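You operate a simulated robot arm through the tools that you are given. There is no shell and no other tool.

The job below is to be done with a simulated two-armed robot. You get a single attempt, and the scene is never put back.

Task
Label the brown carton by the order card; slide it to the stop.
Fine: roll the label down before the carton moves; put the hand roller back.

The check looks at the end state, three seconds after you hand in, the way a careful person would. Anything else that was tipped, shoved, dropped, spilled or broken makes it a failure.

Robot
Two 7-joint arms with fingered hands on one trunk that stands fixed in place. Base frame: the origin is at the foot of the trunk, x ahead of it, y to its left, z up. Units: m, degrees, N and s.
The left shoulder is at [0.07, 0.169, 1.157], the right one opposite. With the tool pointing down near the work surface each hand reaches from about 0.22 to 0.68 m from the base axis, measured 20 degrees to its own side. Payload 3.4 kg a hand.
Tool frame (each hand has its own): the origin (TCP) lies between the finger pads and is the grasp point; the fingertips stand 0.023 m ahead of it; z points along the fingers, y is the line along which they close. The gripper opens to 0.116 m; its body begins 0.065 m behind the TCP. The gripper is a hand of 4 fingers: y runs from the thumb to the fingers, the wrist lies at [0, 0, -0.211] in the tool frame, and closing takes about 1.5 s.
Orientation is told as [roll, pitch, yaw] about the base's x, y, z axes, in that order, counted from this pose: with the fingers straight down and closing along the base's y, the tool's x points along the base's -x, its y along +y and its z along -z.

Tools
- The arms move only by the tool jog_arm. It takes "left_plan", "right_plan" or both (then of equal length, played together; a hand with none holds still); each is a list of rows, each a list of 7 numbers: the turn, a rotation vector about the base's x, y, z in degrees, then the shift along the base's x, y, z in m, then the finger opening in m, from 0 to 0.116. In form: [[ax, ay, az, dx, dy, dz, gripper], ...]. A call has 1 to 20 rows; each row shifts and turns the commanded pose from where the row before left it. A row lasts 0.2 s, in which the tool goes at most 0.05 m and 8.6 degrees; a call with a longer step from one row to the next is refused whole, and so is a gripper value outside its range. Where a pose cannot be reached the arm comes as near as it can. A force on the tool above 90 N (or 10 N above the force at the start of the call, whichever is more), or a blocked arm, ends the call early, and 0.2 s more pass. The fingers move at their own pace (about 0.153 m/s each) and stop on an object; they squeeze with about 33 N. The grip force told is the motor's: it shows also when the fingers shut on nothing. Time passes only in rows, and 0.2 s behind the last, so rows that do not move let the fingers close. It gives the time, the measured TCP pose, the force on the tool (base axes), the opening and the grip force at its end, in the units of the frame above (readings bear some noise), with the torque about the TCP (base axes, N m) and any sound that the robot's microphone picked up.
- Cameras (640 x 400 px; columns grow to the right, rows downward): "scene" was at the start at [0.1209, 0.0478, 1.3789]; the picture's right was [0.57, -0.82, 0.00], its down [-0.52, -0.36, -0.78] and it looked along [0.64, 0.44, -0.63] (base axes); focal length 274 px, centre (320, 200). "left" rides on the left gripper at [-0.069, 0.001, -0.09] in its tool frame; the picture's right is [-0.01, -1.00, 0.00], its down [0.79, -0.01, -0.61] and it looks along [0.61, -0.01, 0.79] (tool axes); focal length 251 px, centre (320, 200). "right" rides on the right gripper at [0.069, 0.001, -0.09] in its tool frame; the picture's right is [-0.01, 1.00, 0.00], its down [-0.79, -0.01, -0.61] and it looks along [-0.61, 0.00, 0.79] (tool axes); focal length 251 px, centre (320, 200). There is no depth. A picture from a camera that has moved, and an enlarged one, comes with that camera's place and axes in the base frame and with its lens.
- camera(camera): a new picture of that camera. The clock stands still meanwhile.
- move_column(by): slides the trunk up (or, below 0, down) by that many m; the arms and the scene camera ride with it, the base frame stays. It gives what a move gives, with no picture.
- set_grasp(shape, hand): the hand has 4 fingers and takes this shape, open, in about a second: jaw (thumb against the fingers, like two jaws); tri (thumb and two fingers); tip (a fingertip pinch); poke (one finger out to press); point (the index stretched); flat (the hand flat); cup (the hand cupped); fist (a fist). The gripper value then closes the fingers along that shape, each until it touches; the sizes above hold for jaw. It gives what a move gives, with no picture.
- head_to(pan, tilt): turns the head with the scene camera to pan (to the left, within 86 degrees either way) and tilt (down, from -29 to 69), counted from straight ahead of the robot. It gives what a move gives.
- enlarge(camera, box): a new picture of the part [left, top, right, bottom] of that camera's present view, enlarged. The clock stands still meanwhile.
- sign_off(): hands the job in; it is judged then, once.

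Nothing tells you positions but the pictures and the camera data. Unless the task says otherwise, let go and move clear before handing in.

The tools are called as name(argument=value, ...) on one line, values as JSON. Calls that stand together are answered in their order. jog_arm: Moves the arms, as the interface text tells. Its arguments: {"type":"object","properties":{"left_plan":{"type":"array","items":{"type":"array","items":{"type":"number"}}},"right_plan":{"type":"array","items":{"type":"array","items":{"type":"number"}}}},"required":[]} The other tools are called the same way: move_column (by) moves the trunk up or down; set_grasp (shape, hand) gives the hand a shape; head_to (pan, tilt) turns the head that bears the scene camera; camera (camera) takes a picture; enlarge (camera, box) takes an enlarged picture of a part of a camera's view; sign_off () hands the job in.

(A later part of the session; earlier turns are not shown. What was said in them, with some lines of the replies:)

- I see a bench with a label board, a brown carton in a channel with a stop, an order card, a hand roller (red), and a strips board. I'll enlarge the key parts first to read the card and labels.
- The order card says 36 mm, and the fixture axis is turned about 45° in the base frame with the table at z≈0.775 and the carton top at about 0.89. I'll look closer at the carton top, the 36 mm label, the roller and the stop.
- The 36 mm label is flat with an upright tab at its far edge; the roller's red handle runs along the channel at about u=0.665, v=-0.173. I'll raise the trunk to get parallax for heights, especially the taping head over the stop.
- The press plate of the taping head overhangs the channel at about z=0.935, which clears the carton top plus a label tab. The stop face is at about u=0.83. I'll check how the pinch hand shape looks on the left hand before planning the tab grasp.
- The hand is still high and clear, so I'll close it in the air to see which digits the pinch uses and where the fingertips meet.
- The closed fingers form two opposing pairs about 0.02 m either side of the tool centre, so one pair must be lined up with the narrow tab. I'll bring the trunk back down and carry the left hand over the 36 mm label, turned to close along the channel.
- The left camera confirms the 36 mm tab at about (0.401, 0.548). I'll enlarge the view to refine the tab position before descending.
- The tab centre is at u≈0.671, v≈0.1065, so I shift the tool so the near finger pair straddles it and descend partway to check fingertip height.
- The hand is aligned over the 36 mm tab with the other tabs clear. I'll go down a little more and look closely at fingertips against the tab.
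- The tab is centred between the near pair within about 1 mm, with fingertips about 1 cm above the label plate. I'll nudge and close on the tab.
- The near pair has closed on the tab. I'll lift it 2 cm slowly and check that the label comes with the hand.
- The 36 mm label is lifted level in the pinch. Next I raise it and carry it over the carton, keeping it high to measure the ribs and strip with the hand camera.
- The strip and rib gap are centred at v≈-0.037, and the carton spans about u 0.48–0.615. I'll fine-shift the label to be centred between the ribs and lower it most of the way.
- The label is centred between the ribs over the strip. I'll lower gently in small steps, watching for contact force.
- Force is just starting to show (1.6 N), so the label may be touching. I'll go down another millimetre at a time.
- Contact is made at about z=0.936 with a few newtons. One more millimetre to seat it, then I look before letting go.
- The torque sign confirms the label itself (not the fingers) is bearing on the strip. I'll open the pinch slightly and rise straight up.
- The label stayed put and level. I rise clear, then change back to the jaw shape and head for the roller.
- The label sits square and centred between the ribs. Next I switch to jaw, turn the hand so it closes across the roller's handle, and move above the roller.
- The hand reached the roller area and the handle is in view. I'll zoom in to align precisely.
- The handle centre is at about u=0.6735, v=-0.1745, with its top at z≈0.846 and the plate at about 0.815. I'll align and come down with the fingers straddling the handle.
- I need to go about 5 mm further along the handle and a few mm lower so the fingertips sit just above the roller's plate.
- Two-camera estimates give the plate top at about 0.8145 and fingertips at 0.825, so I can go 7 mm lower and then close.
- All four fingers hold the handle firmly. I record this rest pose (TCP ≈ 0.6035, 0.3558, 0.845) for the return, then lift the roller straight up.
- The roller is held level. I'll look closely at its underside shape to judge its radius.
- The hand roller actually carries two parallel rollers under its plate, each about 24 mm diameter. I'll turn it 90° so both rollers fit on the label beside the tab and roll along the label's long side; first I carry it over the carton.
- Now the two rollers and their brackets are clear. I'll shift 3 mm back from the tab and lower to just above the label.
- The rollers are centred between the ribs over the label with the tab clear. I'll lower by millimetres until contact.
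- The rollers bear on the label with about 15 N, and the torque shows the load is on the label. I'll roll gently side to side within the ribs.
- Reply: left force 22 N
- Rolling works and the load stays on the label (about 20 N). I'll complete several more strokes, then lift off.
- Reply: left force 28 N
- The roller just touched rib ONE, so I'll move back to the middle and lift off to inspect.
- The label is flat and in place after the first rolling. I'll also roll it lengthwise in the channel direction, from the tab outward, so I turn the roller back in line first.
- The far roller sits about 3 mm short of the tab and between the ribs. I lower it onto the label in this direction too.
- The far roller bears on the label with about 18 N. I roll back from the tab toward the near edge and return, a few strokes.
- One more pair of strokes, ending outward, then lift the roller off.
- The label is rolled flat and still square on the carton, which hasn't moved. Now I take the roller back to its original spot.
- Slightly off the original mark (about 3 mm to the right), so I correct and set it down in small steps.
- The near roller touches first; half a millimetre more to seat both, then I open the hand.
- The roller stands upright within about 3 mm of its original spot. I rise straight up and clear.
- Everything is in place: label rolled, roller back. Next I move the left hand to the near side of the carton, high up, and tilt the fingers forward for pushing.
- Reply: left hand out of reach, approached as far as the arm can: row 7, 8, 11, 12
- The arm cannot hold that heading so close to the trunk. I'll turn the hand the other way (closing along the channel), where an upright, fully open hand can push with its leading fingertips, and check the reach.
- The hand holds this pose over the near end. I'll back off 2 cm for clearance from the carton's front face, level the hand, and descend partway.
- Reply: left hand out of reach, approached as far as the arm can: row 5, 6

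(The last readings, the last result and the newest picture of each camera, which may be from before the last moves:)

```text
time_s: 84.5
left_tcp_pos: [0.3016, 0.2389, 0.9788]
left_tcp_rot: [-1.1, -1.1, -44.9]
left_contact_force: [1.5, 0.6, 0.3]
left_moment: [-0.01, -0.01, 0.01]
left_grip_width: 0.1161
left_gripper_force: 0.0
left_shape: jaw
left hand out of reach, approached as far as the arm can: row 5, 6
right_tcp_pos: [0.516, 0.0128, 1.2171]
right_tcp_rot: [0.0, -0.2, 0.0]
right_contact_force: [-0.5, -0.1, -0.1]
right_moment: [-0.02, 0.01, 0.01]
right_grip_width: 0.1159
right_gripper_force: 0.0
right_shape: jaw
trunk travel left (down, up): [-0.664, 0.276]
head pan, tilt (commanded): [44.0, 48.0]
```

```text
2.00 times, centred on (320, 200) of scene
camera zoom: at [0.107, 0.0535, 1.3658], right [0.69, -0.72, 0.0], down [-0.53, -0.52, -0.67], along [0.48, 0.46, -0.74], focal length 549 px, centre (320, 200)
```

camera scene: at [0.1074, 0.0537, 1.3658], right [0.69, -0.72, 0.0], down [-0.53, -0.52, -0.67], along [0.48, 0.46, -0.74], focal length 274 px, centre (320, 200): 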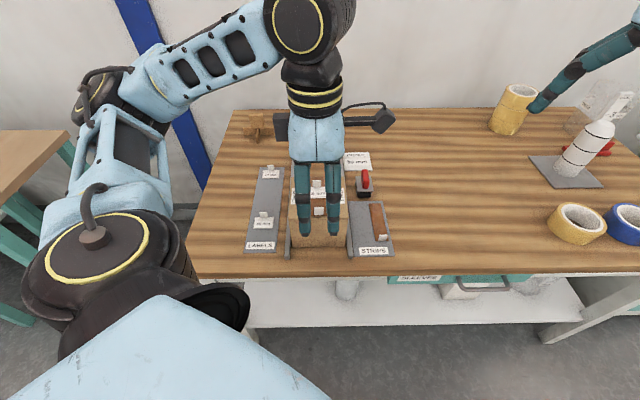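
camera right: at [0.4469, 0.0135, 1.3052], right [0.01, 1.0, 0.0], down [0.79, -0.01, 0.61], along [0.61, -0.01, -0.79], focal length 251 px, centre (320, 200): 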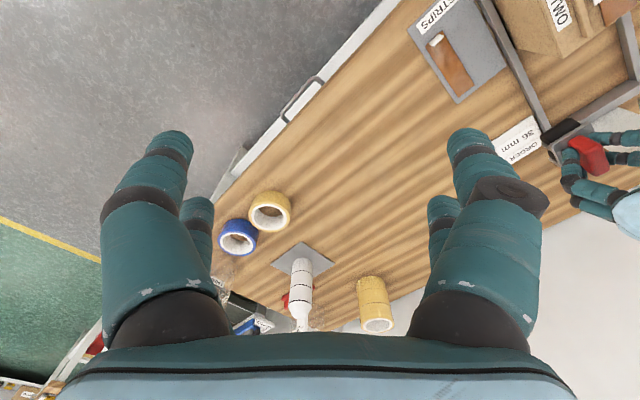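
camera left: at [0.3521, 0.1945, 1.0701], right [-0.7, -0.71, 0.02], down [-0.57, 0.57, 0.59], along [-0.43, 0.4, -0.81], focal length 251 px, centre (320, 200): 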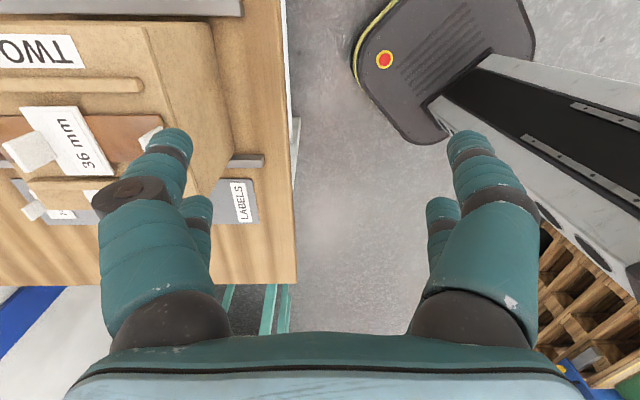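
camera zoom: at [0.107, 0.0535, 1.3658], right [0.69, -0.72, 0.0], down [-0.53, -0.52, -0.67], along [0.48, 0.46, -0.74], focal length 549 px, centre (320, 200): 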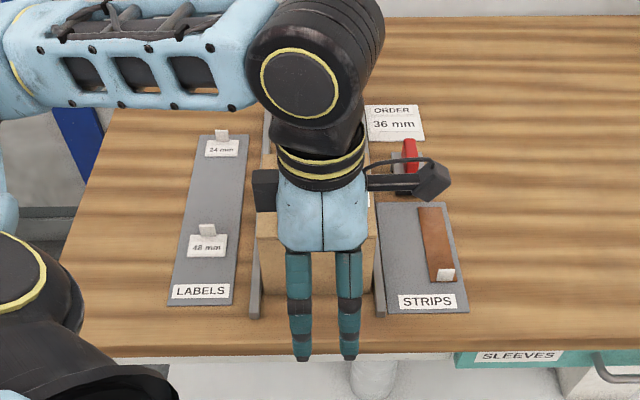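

The arm is too folded to go lower here, so instead I'll lower the trunk, which carries the hand straight down in front of the carton. First 8 cm, then check.

move_column(by=-0.08)

camera(camera="left")

camera(camera="scene")

camera(camera="right")

```text
time_s: 85.6
left_tcp_pos: [0.3027, 0.2401, 0.8993]
left_tcp_rot: [-1.0, -1.1, -45.0]
left_contact_force: [0.8, -0.4, 0.7]
left_moment: [0.02, -0.02, -0.01]
left_grip_width: 0.116
left_gripper_force: 0.0
left_shape: jaw
right_tcp_pos: [0.5164, 0.0118, 1.1364]
right_tcp_rot: [0.0, -0.2, -0.1]
right_contact_force: [0.4, -0.2, -0.1]
right_moment: [0.0, 0.03, -0.01]
right_grip_width: 0.1157
right_gripper_force: 0.0
right_shape: jaw
trunk travel left (down, up): [-0.584, 0.356]
head pan, tilt (commanded): [44.0, 48.0]
```

```text
taken
camera left: at [0.352, 0.1945, 0.9903], right [-0.7, -0.71, 0.02], down [-0.57, 0.57, 0.59], along [-0.43, 0.4, -0.81], focal length 251 px, centre (320, 200)
```

left: 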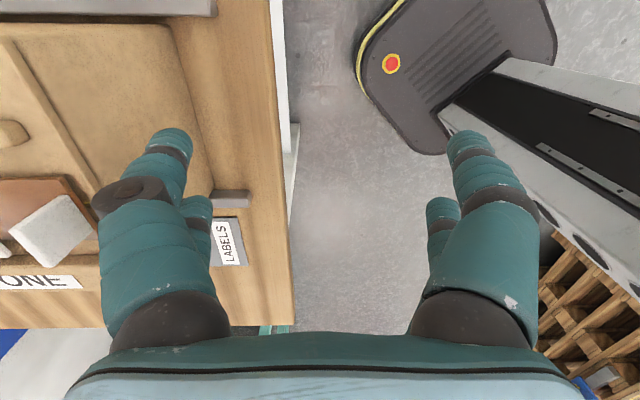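

```text
taken
camera scene: at [0.107, 0.0536, 1.2858], right [0.69, -0.72, 0.0], down [-0.53, -0.52, -0.67], along [0.48, 0.46, -0.74], focal length 274 px, centre (320, 200)
```

scene: 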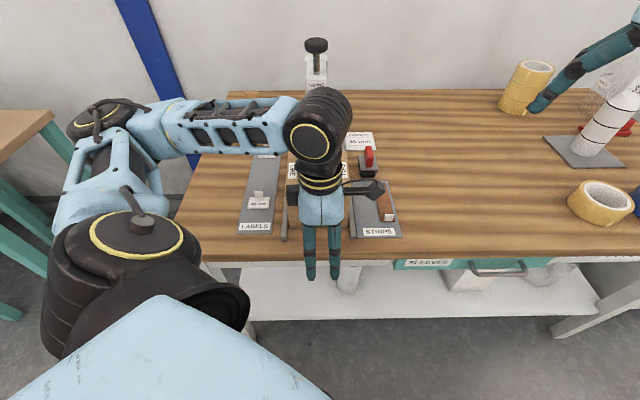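

```text
taken
camera right: at [0.4462, 0.0129, 1.2255], right [0.01, 1.0, 0.0], down [0.79, -0.01, 0.61], along [0.61, -0.01, -0.79], focal length 251 px, centre (320, 200)
```

right: 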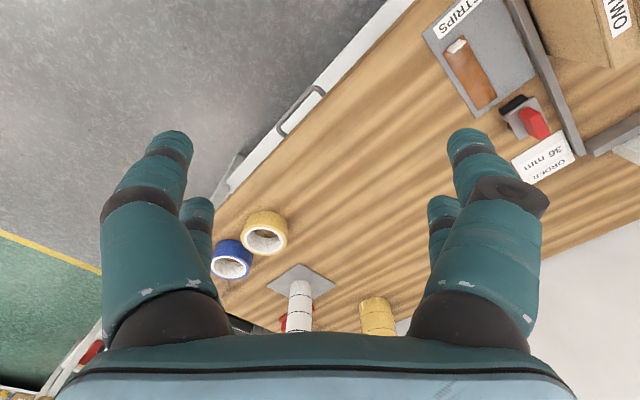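

enlarge(camera="left", box=[60, 0, 300, 250])

```text
1.60 times, centred on (180, 125) of left
camera zoom: at [0.352, 0.1945, 0.9903], right [-0.7, -0.71, 0.02], down [-0.57, 0.57, 0.59], along [-0.43, 0.4, -0.81], focal length 402 px, centre (544, 320)
```

zoom: 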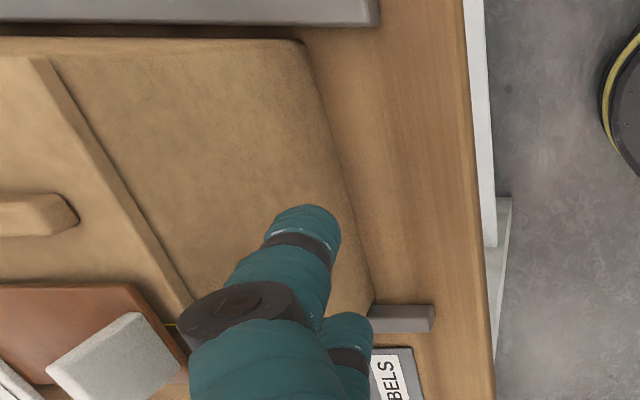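

The leading fingers are about 2 cm clear of the carton's front face. I'll lower the trunk a further 5 cm.

move_column(by=-0.05)

camera(camera="left")

enlarge(camera="scene", box=[240, 130, 420, 270])

```text
time_s: 86.5
left_tcp_pos: [0.3025, 0.2395, 0.8502]
left_tcp_rot: [-1.1, -1.0, -44.9]
left_contact_force: [-0.7, -0.1, 0.1]
left_moment: [-0.01, -0.04, -0.02]
left_grip_width: 0.1159
left_gripper_force: 0.1
left_shape: jaw
right_tcp_pos: [0.5153, 0.0122, 1.0869]
right_tcp_rot: [0.1, 0.0, -0.1]
right_contact_force: [-0.4, 0.3, -0.1]
right_moment: [-0.05, -0.01, 0.02]
right_grip_width: 0.1161
right_gripper_force: 0.2
right_shape: jaw
trunk travel left (down, up): [-0.534, 0.406]
head pan, tilt (commanded): [44.0, 48.0]
```

```text
taken
camera left: at [0.352, 0.1945, 0.9403], right [-0.7, -0.71, 0.02], down [-0.57, 0.57, 0.59], along [-0.43, 0.4, -0.81], focal length 251 px, centre (320, 200)
```

left: 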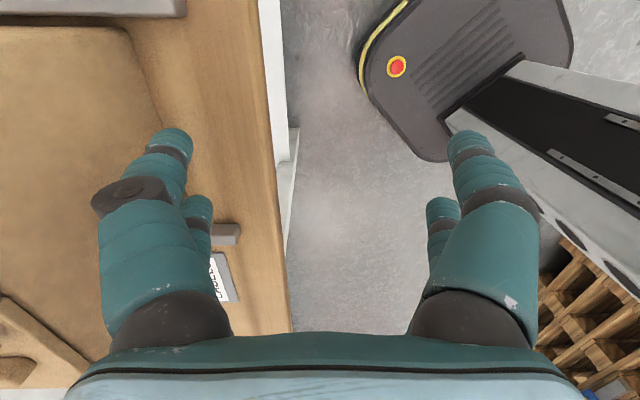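

```text
2.86 times, centred on (330, 200) of scene
camera zoom: at [0.107, 0.0536, 1.2358], right [0.69, -0.72, 0.0], down [-0.53, -0.52, -0.67], along [0.48, 0.46, -0.74], focal length 784 px, centre (291, 200)
```

zoom: 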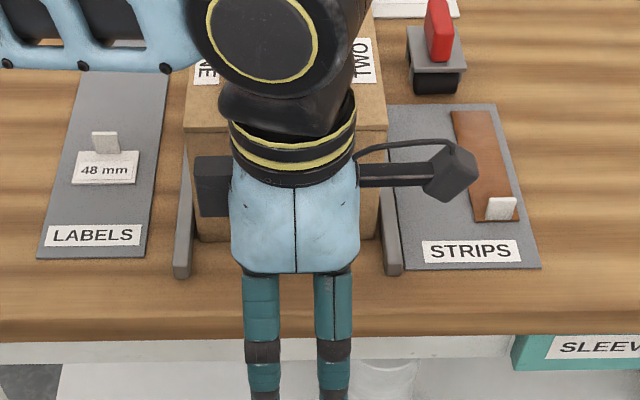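

The hand is now level with the carton's mid-height, just in front of it. I'll centre it and creep forward to contact.

jog_arm(left_plan=[[0, 0, 0, -0.0023, 0.0023, 0, 0.116], [0, 0, 0, -0.0023, 0.0023, 0, 0.116], [0, 0, 0, 0.005, 0.005, 0, 0.116], [0, 0, 0, 0.004, 0.004, 0, 0.116], [0, 0, 0, 0.003, 0.003, 0, 0.116], [0, 0, 0, 0, 0, 0, 0.116]])

enlarge(camera="left", box=[60, 0, 300, 250])

```text
time_s: 87.9
left_tcp_pos: [0.3156, 0.2574, 0.849]
left_tcp_rot: [-1.1, -1.1, -44.9]
left_contact_force: [-0.4, 0.2, -0.3]
left_moment: [0.0, 0.03, 0.0]
left_grip_width: 0.1157
left_gripper_force: 0.0
left_shape: jaw
left hand out of reach, approached as far as the arm can: row 2
right_tcp_pos: [0.5165, 0.0124, 1.0855]
right_tcp_rot: [0.0, 0.0, -0.1]
right_contact_force: [-0.6, -0.4, -0.1]
right_moment: [-0.02, -0.03, 0.0]
right_grip_width: 0.1159
right_gripper_force: 0.0
right_shape: jaw
trunk travel left (down, up): [-0.534, 0.406]
head pan, tilt (commanded): [44.0, 48.0]
```

```text
1.60 times, centred on (180, 125) of left
camera zoom: at [0.364, 0.2109, 0.9403], right [-0.7, -0.71, 0.02], down [-0.57, 0.57, 0.59], along [-0.43, 0.4, -0.81], focal length 402 px, centre (544, 320)
```

zoom: 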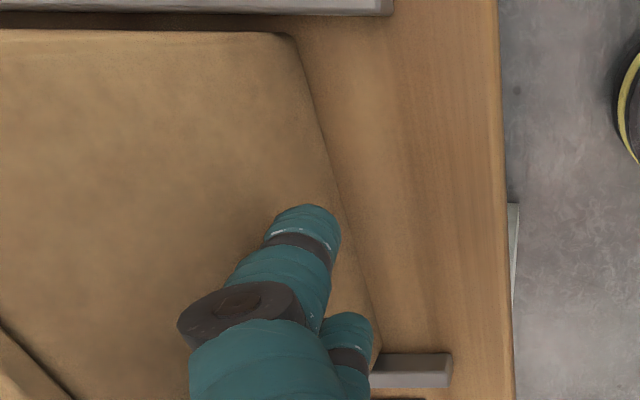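

jog_arm(left_plan=[[0, 0, 0, 0.0025, 0.0035, 0, 0.116], [0, 0, 0, 0.0025, 0.0035, 0, 0.116], [0, 0, 0, 0.003, 0.003, 0, 0.116], [0, 0, 0, 0, 0, 0, 0.116]])

enlarge(camera="left", box=[60, 0, 300, 250])

enlarge(camera="scene", box=[250, 80, 400, 240])

```text
time_s: 88.9
left_tcp_pos: [0.3232, 0.2656, 0.8499]
left_tcp_rot: [-1.2, -1.1, -44.9]
left_contact_force: [-1.1, -0.2, 0.3]
left_moment: [-0.01, 0.0, 0.01]
left_grip_width: 0.116
left_gripper_force: 0.1
left_shape: jaw
right_tcp_pos: [0.5165, 0.0118, 1.0867]
right_tcp_rot: [0.1, -0.2, -0.2]
right_contact_force: [0.4, -0.4, 0.7]
right_moment: [0.0, -0.01, 0.0]
right_grip_width: 0.1158
right_gripper_force: 0.1
right_shape: jaw
trunk travel left (down, up): [-0.534, 0.406]
head pan, tilt (commanded): [44.0, 48.0]
```

```text
1.60 times, centred on (180, 125) of left
camera zoom: at [0.3721, 0.2213, 0.9402], right [-0.7, -0.71, 0.02], down [-0.57, 0.57, 0.59], along [-0.43, 0.4, -0.81], focal length 402 px, centre (544, 320)
```

zoom: 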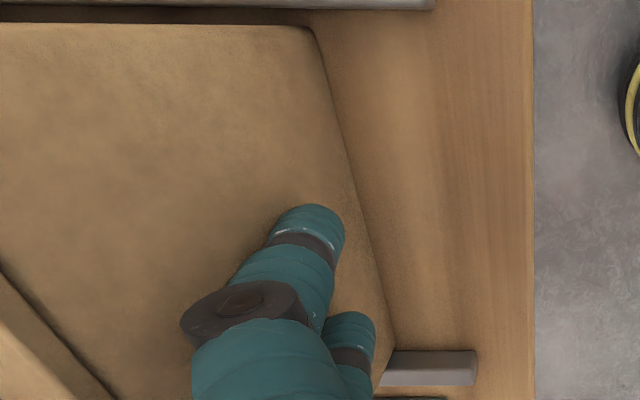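

```text
2.50 times, centred on (325, 160) of scene
camera zoom: at [0.107, 0.0535, 1.2358], right [0.69, -0.72, 0.0], down [-0.53, -0.52, -0.67], along [0.48, 0.46, -0.74], focal length 686 px, centre (308, 300)
```

zoom: 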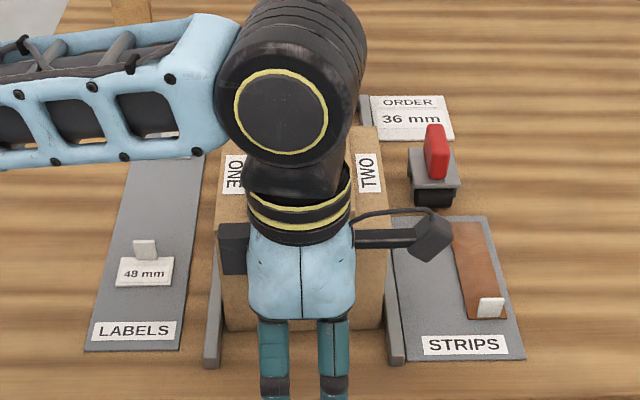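

Contact is beginning. I'll push along the channel steadily, in stages, checking force and the carton's alignment.

jog_arm(left_plan=[[0, 0, 0, 0.004, 0.004, 0, 0.116], [0, 0, 0, 0.005, 0.005, 0, 0.116], [0, 0, 0, 0.006, 0.006, 0, 0.116], [0, 0, 0, 0.006, 0.006, 0, 0.116], [0, 0, 0, 0.006, 0.006, 0, 0.116], [0, 0, 0, 0.006, 0.006, 0, 0.116], [0, 0, 0, 0, 0, 0, 0.116]])

enlarge(camera="left", box=[60, 0, 300, 250])

enlarge(camera="scene", box=[250, 80, 400, 240])

```text
time_s: 90.5
left_tcp_pos: [0.3554, 0.2995, 0.851]
left_tcp_rot: [-1.1, -1.1, -44.9]
left_contact_force: [-0.6, -0.6, -0.1]
left_moment: [0.02, 0.0, 0.03]
left_grip_width: 0.1159
left_gripper_force: 0.0
left_shape: jaw
right_tcp_pos: [0.516, 0.0116, 1.0869]
right_tcp_rot: [0.1, -0.2, -0.1]
right_contact_force: [-0.5, 0.0, -0.8]
right_moment: [0.0, 0.0, -0.01]
right_grip_width: 0.116
right_gripper_force: 0.2
right_shape: jaw
trunk travel left (down, up): [-0.534, 0.406]
head pan, tilt (commanded): [44.0, 48.0]
```

```text
1.60 times, centred on (180, 125) of left
camera zoom: at [0.4052, 0.2539, 0.9408], right [-0.7, -0.71, 0.02], down [-0.57, 0.57, 0.59], along [-0.43, 0.4, -0.81], focal length 402 px, centre (544, 320)
```

zoom: 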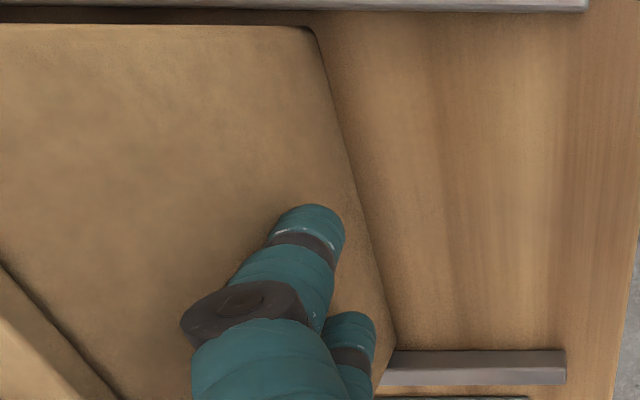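

```text
2.50 times, centred on (325, 160) of scene
camera zoom: at [0.107, 0.0535, 1.2358], right [0.69, -0.72, 0.0], down [-0.53, -0.52, -0.67], along [0.48, 0.46, -0.74], focal length 686 px, centre (308, 300)
```

zoom: 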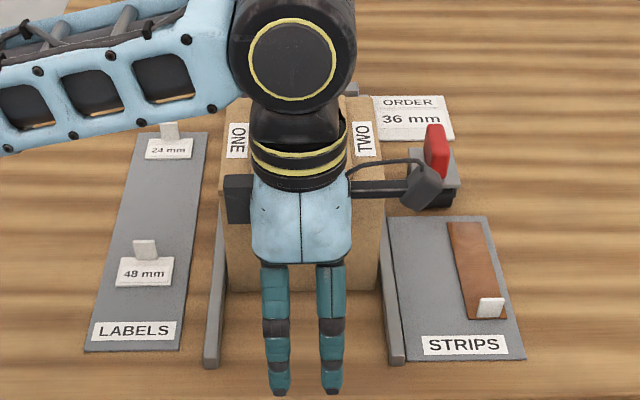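

The carton slides straight with the hand. I'll continue pushing.

jog_arm(left_plan=[[0, 0, 0, 0.004, 0.004, 0, 0.116], [0, 0, 0, 0.006, 0.006, 0, 0.116], [0, 0, 0, 0.006, 0.006, 0, 0.116], [0, 0, 0, 0.006, 0.006, 0, 0.116], [0, 0, 0, 0.006, 0.006, 0, 0.116], [0, 0, 0, 0.006, 0.006, 0, 0.116], [0, 0, 0, 0.006, 0.006, 0, 0.116], [0, 0, 0, 0.006, 0.006, 0, 0.116], [0, 0, 0, 0.005, 0.005, 0, 0.116], [0, 0, 0, 0, 0, 0, 0.116]])

enlarge(camera="left", box=[60, 0, 300, 250])

enlarge(camera="scene", box=[250, 40, 400, 220])

```text
time_s: 92.7
left_tcp_pos: [0.4063, 0.3504, 0.8509]
left_tcp_rot: [-1.0, -1.1, -45.0]
left_contact_force: [-0.8, -1.2, 0.5]
left_moment: [0.02, -0.01, 0.0]
left_grip_width: 0.1159
left_gripper_force: 0.1
left_shape: jaw
right_tcp_pos: [0.5162, 0.0124, 1.0878]
right_tcp_rot: [0.0, -0.3, -0.1]
right_contact_force: [0.1, -0.2, -0.5]
right_moment: [-0.02, 0.01, -0.03]
right_grip_width: 0.1157
right_gripper_force: 0.0
right_shape: jaw
trunk travel left (down, up): [-0.534, 0.406]
head pan, tilt (commanded): [44.0, 48.0]
```

```text
1.60 times, centred on (180, 125) of left
camera zoom: at [0.4551, 0.3051, 0.941], right [-0.7, -0.71, 0.02], down [-0.57, 0.57, 0.59], along [-0.43, 0.4, -0.81], focal length 402 px, centre (544, 320)
```

zoom: 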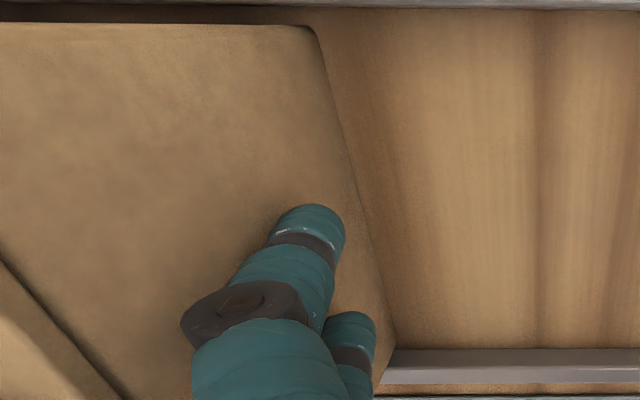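

```text
2.22 times, centred on (325, 130) of scene
camera zoom: at [0.1069, 0.0534, 1.2358], right [0.69, -0.72, 0.0], down [-0.53, -0.52, -0.67], along [0.48, 0.46, -0.74], focal length 610 px, centre (309, 356)
```

zoom: 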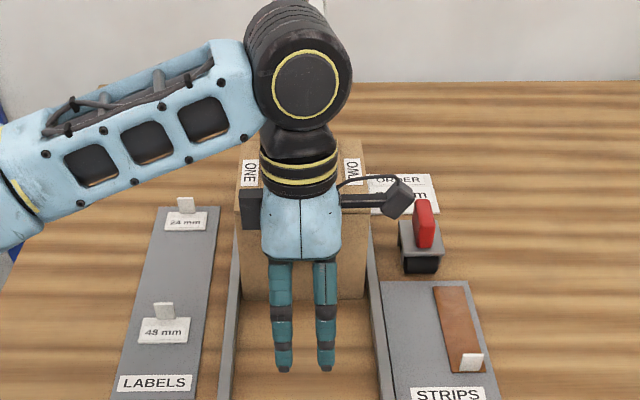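

jog_arm(left_plan=[[0, 0, 0, 0.004, 0.004, 0, 0.116], [0, 0, 0, 0.006, 0.006, 0, 0.116], [0, 0, 0, 0.006, 0.006, 0, 0.116], [0, 0, 0, 0.006, 0.006, 0, 0.116], [0, 0, 0, 0.006, 0.006, 0, 0.116], [0, 0, 0, 0.006, 0.006, 0, 0.116], [0, 0, 0, 0.005, 0.005, 0, 0.116], [0, 0, 0, 0, 0, 0, 0.116]])

camera(camera="right")

camera(camera="scene")

camera(camera="left")

```text
time_s: 94.5
left_tcp_pos: [0.444, 0.3891, 0.8517]
left_tcp_rot: [-1.1, -1.0, -44.9]
left_contact_force: [-1.2, -1.5, 0.2]
left_moment: [0.04, 0.03, 0.0]
left_grip_width: 0.116
left_gripper_force: 0.1
left_shape: jaw
right_tcp_pos: [0.5172, 0.012, 1.0855]
right_tcp_rot: [0.0, -0.2, -0.1]
right_contact_force: [0.0, 0.4, -0.1]
right_moment: [0.0, 0.0, 0.03]
right_grip_width: 0.1159
right_gripper_force: 0.1
right_shape: jaw
trunk travel left (down, up): [-0.534, 0.406]
head pan, tilt (commanded): [44.0, 48.0]
```

```text
taken
camera right: at [0.4462, 0.0129, 1.1755], right [0.01, 1.0, 0.0], down [0.79, -0.01, 0.61], along [0.61, -0.01, -0.79], focal length 251 px, centre (320, 200)
```

right: 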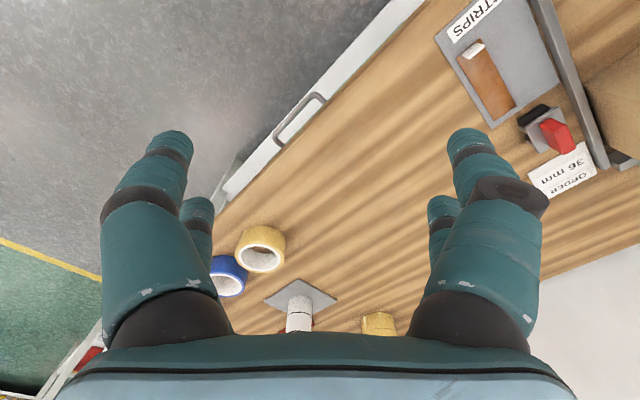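

```text
taken
camera scene: at [0.107, 0.0535, 1.2358], right [0.69, -0.72, 0.0], down [-0.53, -0.52, -0.67], along [0.48, 0.46, -0.74], focal length 274 px, centre (320, 200)
```

scene: 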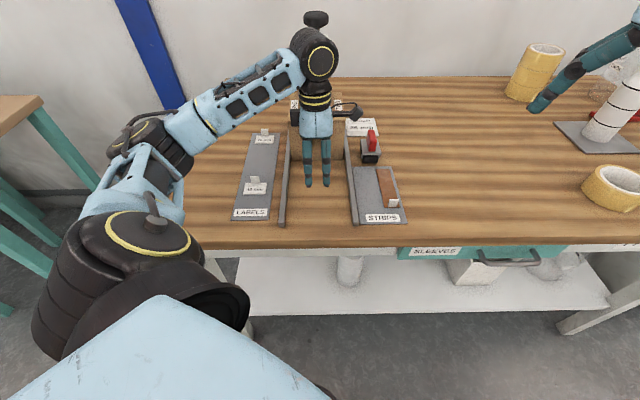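

```text
taken
camera left: at [0.4929, 0.3437, 0.942], right [-0.7, -0.71, 0.02], down [-0.57, 0.57, 0.59], along [-0.43, 0.4, -0.81], focal length 251 px, centre (320, 200)
```

left: 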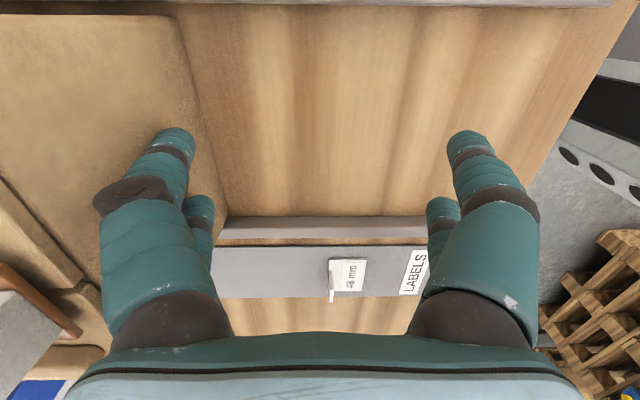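

About 3 cm remain to the stop. I go slower now and watch the force.

jog_arm(left_plan=[[0, 0, 0, 0.003, 0.003, 0, 0.116], [0, 0, 0, 0.003, 0.003, 0, 0.116], [0, 0, 0, 0.003, 0.003, 0, 0.116], [0, 0, 0, 0.003, 0.003, 0, 0.116], [0, 0, 0, 0.003, 0.003, 0, 0.116], [0, 0, 0, 0, 0, 0, 0.116]])

enlarge(camera="scene", box=[270, 0, 400, 140])

enlarge(camera="right", box=[500, 40, 640, 200])

```text
time_s: 95.9
left_tcp_pos: [0.4587, 0.4038, 0.8511]
left_tcp_rot: [-1.1, -1.1, -44.9]
left_contact_force: [-0.6, -1.1, 0.2]
left_moment: [0.0, 0.01, 0.04]
left_grip_width: 0.1161
left_gripper_force: 0.1
left_shape: jaw
right_tcp_pos: [0.5161, 0.0118, 1.0858]
right_tcp_rot: [0.0, -0.1, -0.1]
right_contact_force: [0.5, -0.1, -0.5]
right_moment: [-0.05, 0.02, -0.03]
right_grip_width: 0.1158
right_gripper_force: 0.1
right_shape: jaw
trunk travel left (down, up): [-0.534, 0.406]
head pan, tilt (commanded): [44.0, 48.0]
```

```text
2.86 times, centred on (335, 70) of scene
camera zoom: at [0.1069, 0.0534, 1.2358], right [0.69, -0.72, 0.0], down [-0.53, -0.52, -0.67], along [0.48, 0.46, -0.74], focal length 784 px, centre (277, 571)
```

zoom: 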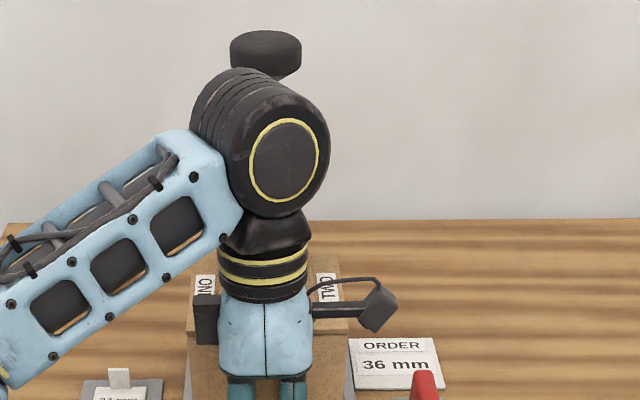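

```text
2.50 times, centred on (570, 120) of right
camera zoom: at [0.4462, 0.0128, 1.1755], right [0.01, 1.0, 0.0], down [0.79, -0.01, 0.61], along [0.61, -0.01, -0.79], focal length 629 px, centre (-305, 400)
```

zoom: 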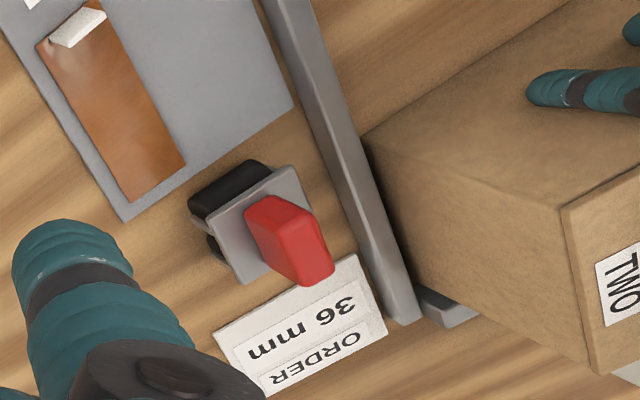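

jog_arm(left_plan=[[0, 0, 0, 0.002, 0.002, 0, 0.116], [0, 0, 0, 0.002, 0.002, 0, 0.116], [0, 0, 0, 0.002, 0.002, 0, 0.116], [0, 0, 0, 0, 0, 0, 0.116]])

enlarge(camera="right", box=[560, 100, 640, 200])

```text
time_s: 96.9
left_tcp_pos: [0.4661, 0.4097, 0.8507]
left_tcp_rot: [-1.1, -1.1, -44.9]
left_contact_force: [-0.4, -0.5, -0.7]
left_moment: [0.01, 0.01, -0.02]
left_grip_width: 0.116
left_gripper_force: 0.1
left_shape: jaw
right_tcp_pos: [0.5168, 0.0121, 1.0867]
right_tcp_rot: [0.1, -0.1, -0.1]
right_contact_force: [-0.5, 0.5, 0.2]
right_moment: [0.0, -0.02, -0.01]
right_grip_width: 0.1159
right_gripper_force: 0.1
right_shape: jaw
trunk travel left (down, up): [-0.534, 0.406]
head pan, tilt (commanded): [44.0, 48.0]
```

```text
4.00 times, centred on (600, 150) of right
camera zoom: at [0.4462, 0.0129, 1.1755], right [0.01, 1.0, 0.0], down [0.79, -0.01, 0.61], along [0.61, -0.01, -0.79], focal length 1006 px, centre (-800, 400)
```

zoom: 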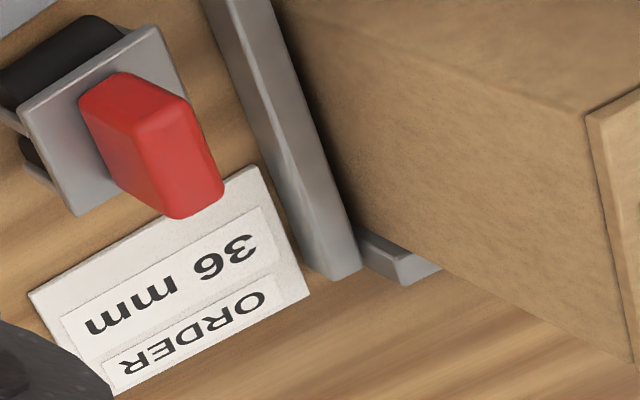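

jog_arm(left_plan=[[0, 0, 0, 0.0015, 0.0015, 0, 0.116], [0, 0, 0, 0.0015, 0.0015, 0, 0.116], [0, 0, 0, 0, 0, 0, 0.116]])

jog_arm(left_plan=[[0, 0, 0, 0.0015, 0.0015, 0, 0.116], [0, 0, 0, 0.0015, 0.0015, 0, 0.116], [0, 0, 0, 0, 0, 0, 0.116]])

enlarge(camera="right", box=[560, 100, 640, 200])

enlarge(camera="left", box=[60, 0, 300, 250])

```text
time_s: 97.7
left_tcp_pos: [0.4692, 0.4125, 0.8514]
left_tcp_rot: [-1.0, -1.1, -44.9]
left_contact_force: [-4.0, -2.7, 1.6]
left_moment: [0.05, 0.02, 0.13]
left_grip_width: 0.1158
left_gripper_force: 0.0
left_shape: jaw
right_tcp_pos: [0.5146, 0.0107, 1.0866]
right_tcp_rot: [0.1, -0.3, -0.2]
right_contact_force: [-0.2, -0.1, 0.1]
right_moment: [0.03, -0.01, -0.05]
right_grip_width: 0.1158
right_gripper_force: 0.1
right_shape: jaw
trunk travel left (down, up): [-0.534, 0.406]
head pan, tilt (commanded): [44.0, 48.0]
```

```text
time_s: 98.5
left_tcp_pos: [0.4706, 0.4156, 0.8516]
left_tcp_rot: [-1.0, -1.1, -44.9]
left_contact_force: [-5.5, -5.6, 0.9]
left_moment: [-0.02, 0.03, -0.02]
left_grip_width: 0.1152
left_gripper_force: 0.0
left_shape: jaw
right_tcp_pos: [0.5151, 0.01, 1.0876]
right_tcp_rot: [0.1, -0.2, -0.2]
right_contact_force: [0.0, -0.5, 0.1]
right_moment: [0.01, 0.01, -0.01]
right_grip_width: 0.1159
right_gripper_force: 0.0
right_shape: jaw
trunk travel left (down, up): [-0.534, 0.406]
head pan, tilt (commanded): [44.0, 48.0]
```

```text
4.00 times, centred on (600, 150) of right
camera zoom: at [0.445, 0.0115, 1.176], right [0.01, 1.0, 0.0], down [0.79, -0.01, 0.61], along [0.61, -0.01, -0.79], focal length 1006 px, centre (-800, 400)
```

zoom: 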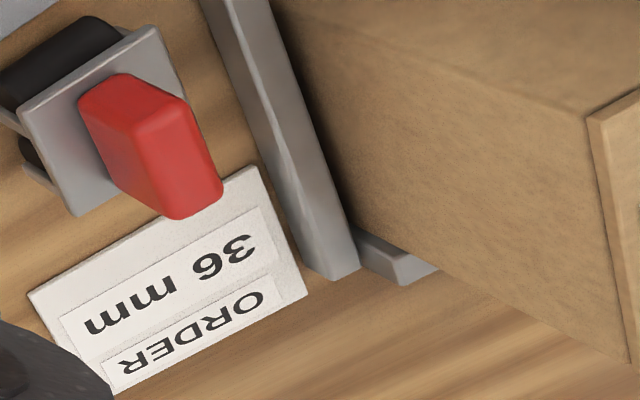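

```text
1.60 times, centred on (180, 125) of left
camera zoom: at [0.5201, 0.3698, 0.9422], right [-0.7, -0.71, 0.02], down [-0.57, 0.57, 0.59], along [-0.43, 0.4, -0.81], focal length 402 px, centre (544, 320)
```

zoom: 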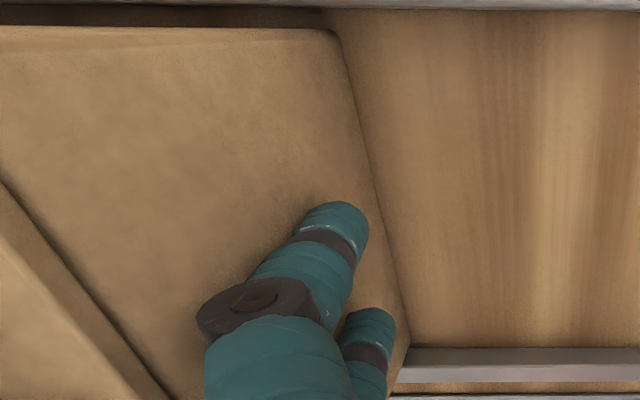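

Resistance has risen to about 8 N right where the stop should be, so the carton is against it. One more slight nudge to seat it, then I back away.

jog_arm(left_plan=[[0, 0, 0, 0.0015, 0.0015, 0, 0.116], [0, 0, 0, 0, 0, 0, 0.116], [0, 0, 0, 0, 0, 0, 0.116]])

jog_arm(left_plan=[[0, 0, 0, -0.002, -0.002, 0, 0.116], [0, 0, 0, -0.005, -0.005, 0, 0.116], [0, 0, 0, -0.01, -0.01, 0, 0.116], [0, 0, 0, -0.015, -0.015, 0, 0.116], [0, 0, 0, -0.015, -0.015, 0, 0.116], [0, 0, 0, -0.005, -0.005, 0, 0.116], [0, 0, 0, 0, 0, 0, 0.116]])

camera(camera="left")

camera(camera="scene")

```text
time_s: 99.3
left_tcp_pos: [0.4725, 0.4166, 0.8526]
left_tcp_rot: [-1.0, -1.2, -44.9]
left_contact_force: [-5.9, -9.8, 2.1]
left_moment: [-0.1, 0.0, -0.23]
left_grip_width: 0.1154
left_gripper_force: 0.1
left_shape: jaw
right_tcp_pos: [0.5137, 0.0104, 1.0868]
right_tcp_rot: [0.1, -0.2, -0.1]
right_contact_force: [0.1, -1.0, 0.3]
right_moment: [-0.01, 0.01, 0.0]
right_grip_width: 0.1159
right_gripper_force: 0.1
right_shape: jaw
trunk travel left (down, up): [-0.534, 0.406]
head pan, tilt (commanded): [44.0, 48.0]
```

```text
time_s: 100.9
left_tcp_pos: [0.421, 0.3666, 0.8489]
left_tcp_rot: [-1.2, -1.0, -45.0]
left_contact_force: [-0.5, 0.1, 0.2]
left_moment: [0.0, 0.01, 0.04]
left_grip_width: 0.116
left_gripper_force: 0.0
left_shape: jaw
right_tcp_pos: [0.5156, 0.0124, 1.0867]
right_tcp_rot: [0.0, -0.1, -0.1]
right_contact_force: [0.0, -0.7, -0.9]
right_moment: [-0.01, 0.0, 0.04]
right_grip_width: 0.1159
right_gripper_force: 0.1
right_shape: jaw
trunk travel left (down, up): [-0.534, 0.406]
head pan, tilt (commanded): [44.0, 48.0]
```

```text
taken
camera left: at [0.4702, 0.3213, 0.9393], right [-0.7, -0.71, 0.02], down [-0.57, 0.57, 0.59], along [-0.43, 0.4, -0.81], focal length 251 px, centre (320, 200)
```

left: 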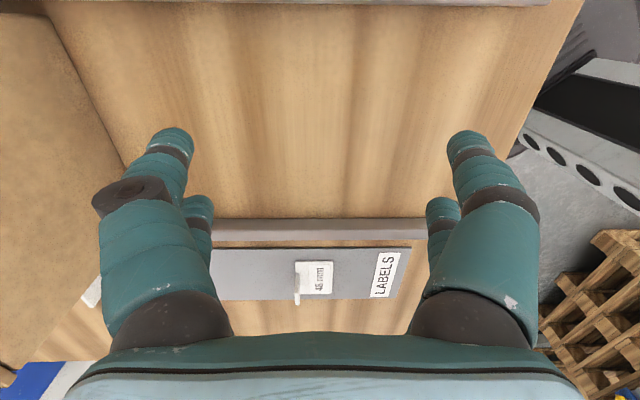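

```text
taken
camera scene: at [0.1072, 0.0537, 1.2358], right [0.69, -0.72, 0.0], down [-0.53, -0.52, -0.67], along [0.48, 0.46, -0.74], focal length 274 px, centre (320, 200)
```

scene: 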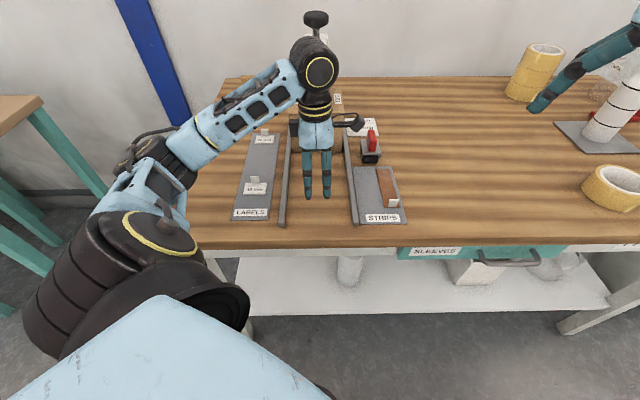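

Contact cleared cleanly. I'll raise the trunk back and move the left hand up and aside to inspect the result.

move_column(by=0.13)

jog_arm(left_plan=[[0, 0, 0, -0.005, -0.005, 0.03, 0.116], [0, 0, 0, 0, 0, 0.04, 0.116], [0, 0, 0, 0, 0, 0.04, 0.116], [0, 0, 0, 0, 0, 0.04, 0.116], [0, 0, 0, 0, 0, 0.04, 0.116], [0, 0, 0, -0.02, 0.01, 0.02, 0.116], [0, 0, 0, -0.025, 0.01, 0, 0.116], [0, 0, 0, -0.025, 0.01, 0, 0.116], [0, 0, 0, -0.02, 0.01, 0, 0.116], [0, 0, 0, 0, 0, 0, 0.116]])

camera(camera="scene")

```text
time_s: 102.5
left_tcp_pos: [0.4214, 0.3653, 0.9787]
left_tcp_rot: [-1.0, -1.1, -44.9]
left_contact_force: [-0.5, 0.2, -0.3]
left_moment: [0.0, 0.0, 0.02]
left_grip_width: 0.1158
left_gripper_force: 0.1
left_shape: jaw
right_tcp_pos: [0.516, 0.0124, 1.2166]
right_tcp_rot: [0.0, -0.1, -0.1]
right_contact_force: [-0.2, 0.1, 0.8]
right_moment: [-0.01, 0.02, -0.02]
right_grip_width: 0.1157
right_gripper_force: 0.1
right_shape: jaw
trunk travel left (down, up): [-0.664, 0.276]
head pan, tilt (commanded): [44.0, 48.0]
```

```text
time_s: 104.7
left_tcp_pos: [0.3576, 0.3872, 1.1821]
left_tcp_rot: [-1.1, -1.2, -44.9]
left_contact_force: [0.7, 1.1, -0.2]
left_moment: [0.03, 0.0, 0.0]
left_grip_width: 0.1157
left_gripper_force: 0.0
left_shape: jaw
left hand out of reach, approached as far as the arm can: row 8, 9
right_tcp_pos: [0.5166, 0.0123, 1.2154]
right_tcp_rot: [0.0, -0.2, -0.2]
right_contact_force: [0.6, 0.0, -0.1]
right_moment: [0.0, 0.02, 0.01]
right_grip_width: 0.1159
right_gripper_force: 0.1
right_shape: jaw
trunk travel left (down, up): [-0.664, 0.276]
head pan, tilt (commanded): [44.0, 48.0]
```

```text
taken
camera scene: at [0.1068, 0.0537, 1.3658], right [0.69, -0.72, 0.0], down [-0.53, -0.52, -0.67], along [0.48, 0.46, -0.74], focal length 274 px, centre (320, 200)
```

scene: 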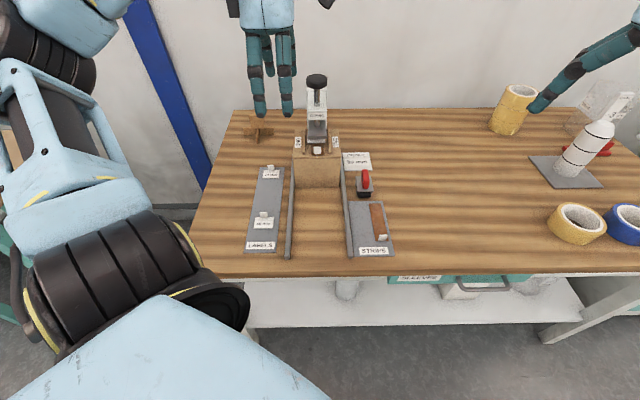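

enlarge(camera="scene", box=[280, 70, 360, 200])

enlarge(camera="scene", box=[240, 140, 400, 260])

enlarge(camera="right", box=[480, 0, 640, 160])

camera(camera="left")

```text
3.08 times, centred on (320, 135) of scene
camera zoom: at [0.1068, 0.0537, 1.3658], right [0.69, -0.72, 0.0], down [-0.53, -0.52, -0.67], along [0.48, 0.46, -0.74], focal length 844 px, centre (320, 400)
```

zoom: 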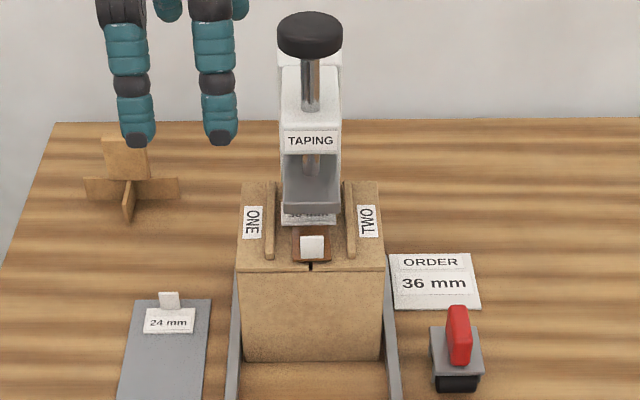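

```text
3.33 times, centred on (320, 200) of scene
camera zoom: at [0.1068, 0.0537, 1.3658], right [0.69, -0.72, 0.0], down [-0.53, -0.52, -0.67], along [0.48, 0.46, -0.74], focal length 915 px, centre (320, 200)
```

zoom: 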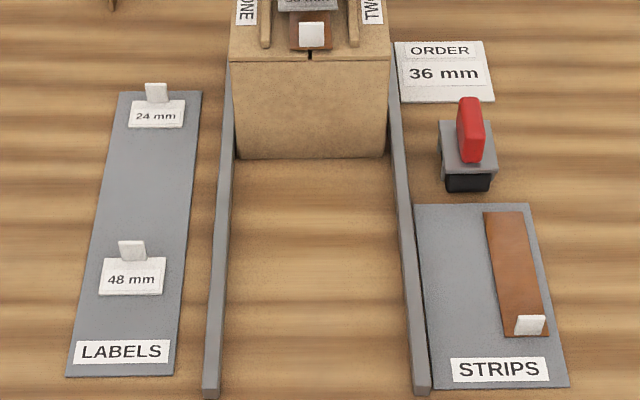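

```text
2.50 times, centred on (560, 80) of right
camera zoom: at [0.446, 0.0131, 1.3055], right [0.01, 1.0, 0.0], down [0.79, -0.01, 0.61], along [0.61, -0.01, -0.79], focal length 629 px, centre (-280, 500)
```

zoom: 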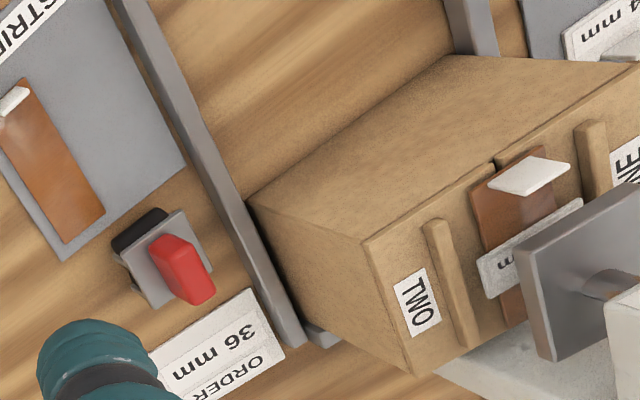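

```text
taken
camera left: at [0.4063, 0.3416, 1.2723], right [-0.7, -0.71, 0.02], down [-0.57, 0.57, 0.59], along [-0.43, 0.4, -0.81], focal length 251 px, centre (320, 200)
```

left: 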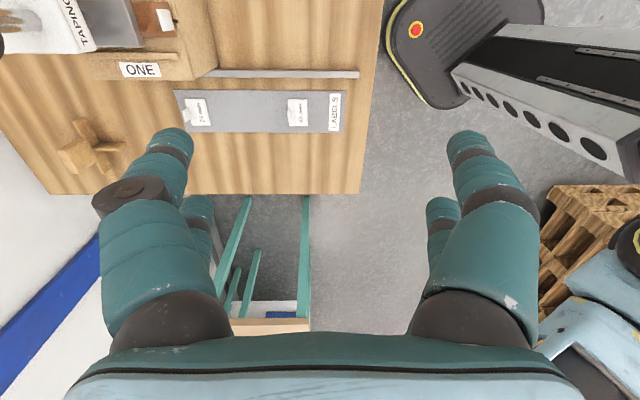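

enlarge(camera="right", box=[570, 90, 640, 160])

enlarge(camera="scene", box=[295, 105, 345, 165])

enlarge(camera="left", box=[0, 0, 240, 150])

```text
5.71 times, centred on (605, 125) of right
camera zoom: at [0.446, 0.0131, 1.3055], right [0.01, 1.0, 0.0], down [0.79, -0.01, 0.61], along [0.61, -0.01, -0.79], focal length 1437 px, centre (-1309, 629)
```

zoom: 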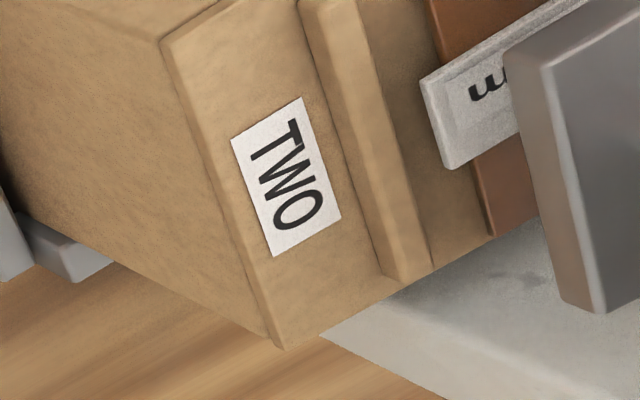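

```text
6.67 times, centred on (320, 135) of scene
camera zoom: at [0.1068, 0.0537, 1.3658], right [0.69, -0.72, 0.0], down [-0.53, -0.52, -0.67], along [0.48, 0.46, -0.74], focal length 1830 px, centre (320, 633)
```

zoom: 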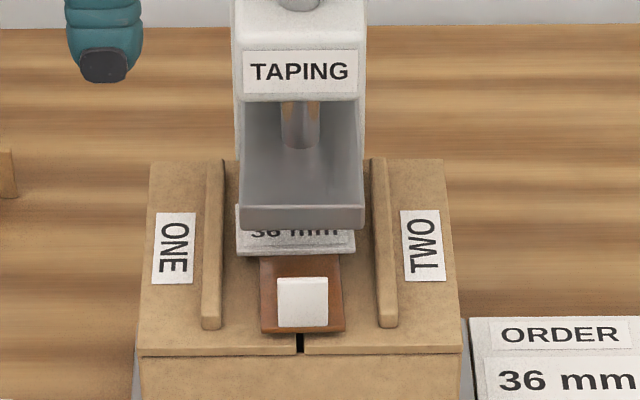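

```text
2.67 times, centred on (120, 75) of left
camera zoom: at [0.4063, 0.3416, 1.2723], right [-0.7, -0.71, 0.02], down [-0.57, 0.57, 0.59], along [-0.43, 0.4, -0.81], focal length 670 px, centre (853, 533)
```

zoom: 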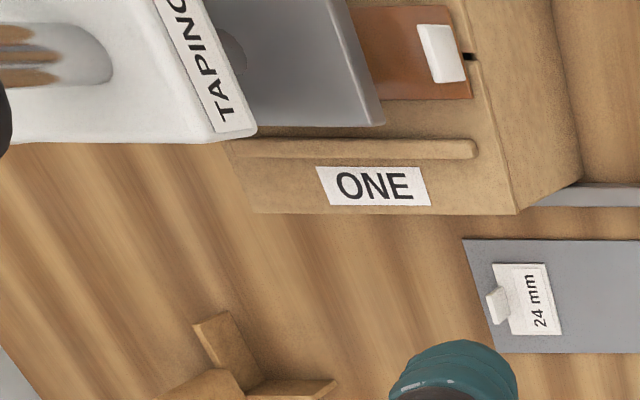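

The carton sits square against the stop with the 36 mm label flat on top. The roller is back upright beside the order card, the other labels, strips and fixtures look undisturbed, and both hands are clear, so I'm handing in.

sign_off()

```text
The job is handed in.
```

The 36 mm label from the order card is on top of the carton and rolled down. The carton is against the stop, and the hand roller is back in its place. I've handed the job in.

- **Label:** It lies flat and centred between the two ribs on the carton top, across the brown strip. That was the only spot on the top where it fits.
- **Rolling:** I rolled it in both directions at roughly 15–25 N before the carton moved. The label's upright tab blocked the roller, so the part of the label next to the tab got less rolling than the rest. During one stroke the roller briefly touched the rib on flap ONE, and the carton may have turned a fraction of a degree before I slid it.
- **Carton:** I pushed it along the channel until resistance rose to about 11 N at the stop. My measurement from the pictures also puts its far side at the stop.
- **Roller:** It stands upright about 3 mm from where it started.

The other labels, the spare strip, the taping press and the rest of the bench looked undisturbed in the last pictures. Both hands are clear. I had no way to confirm how firmly the label has stuck.
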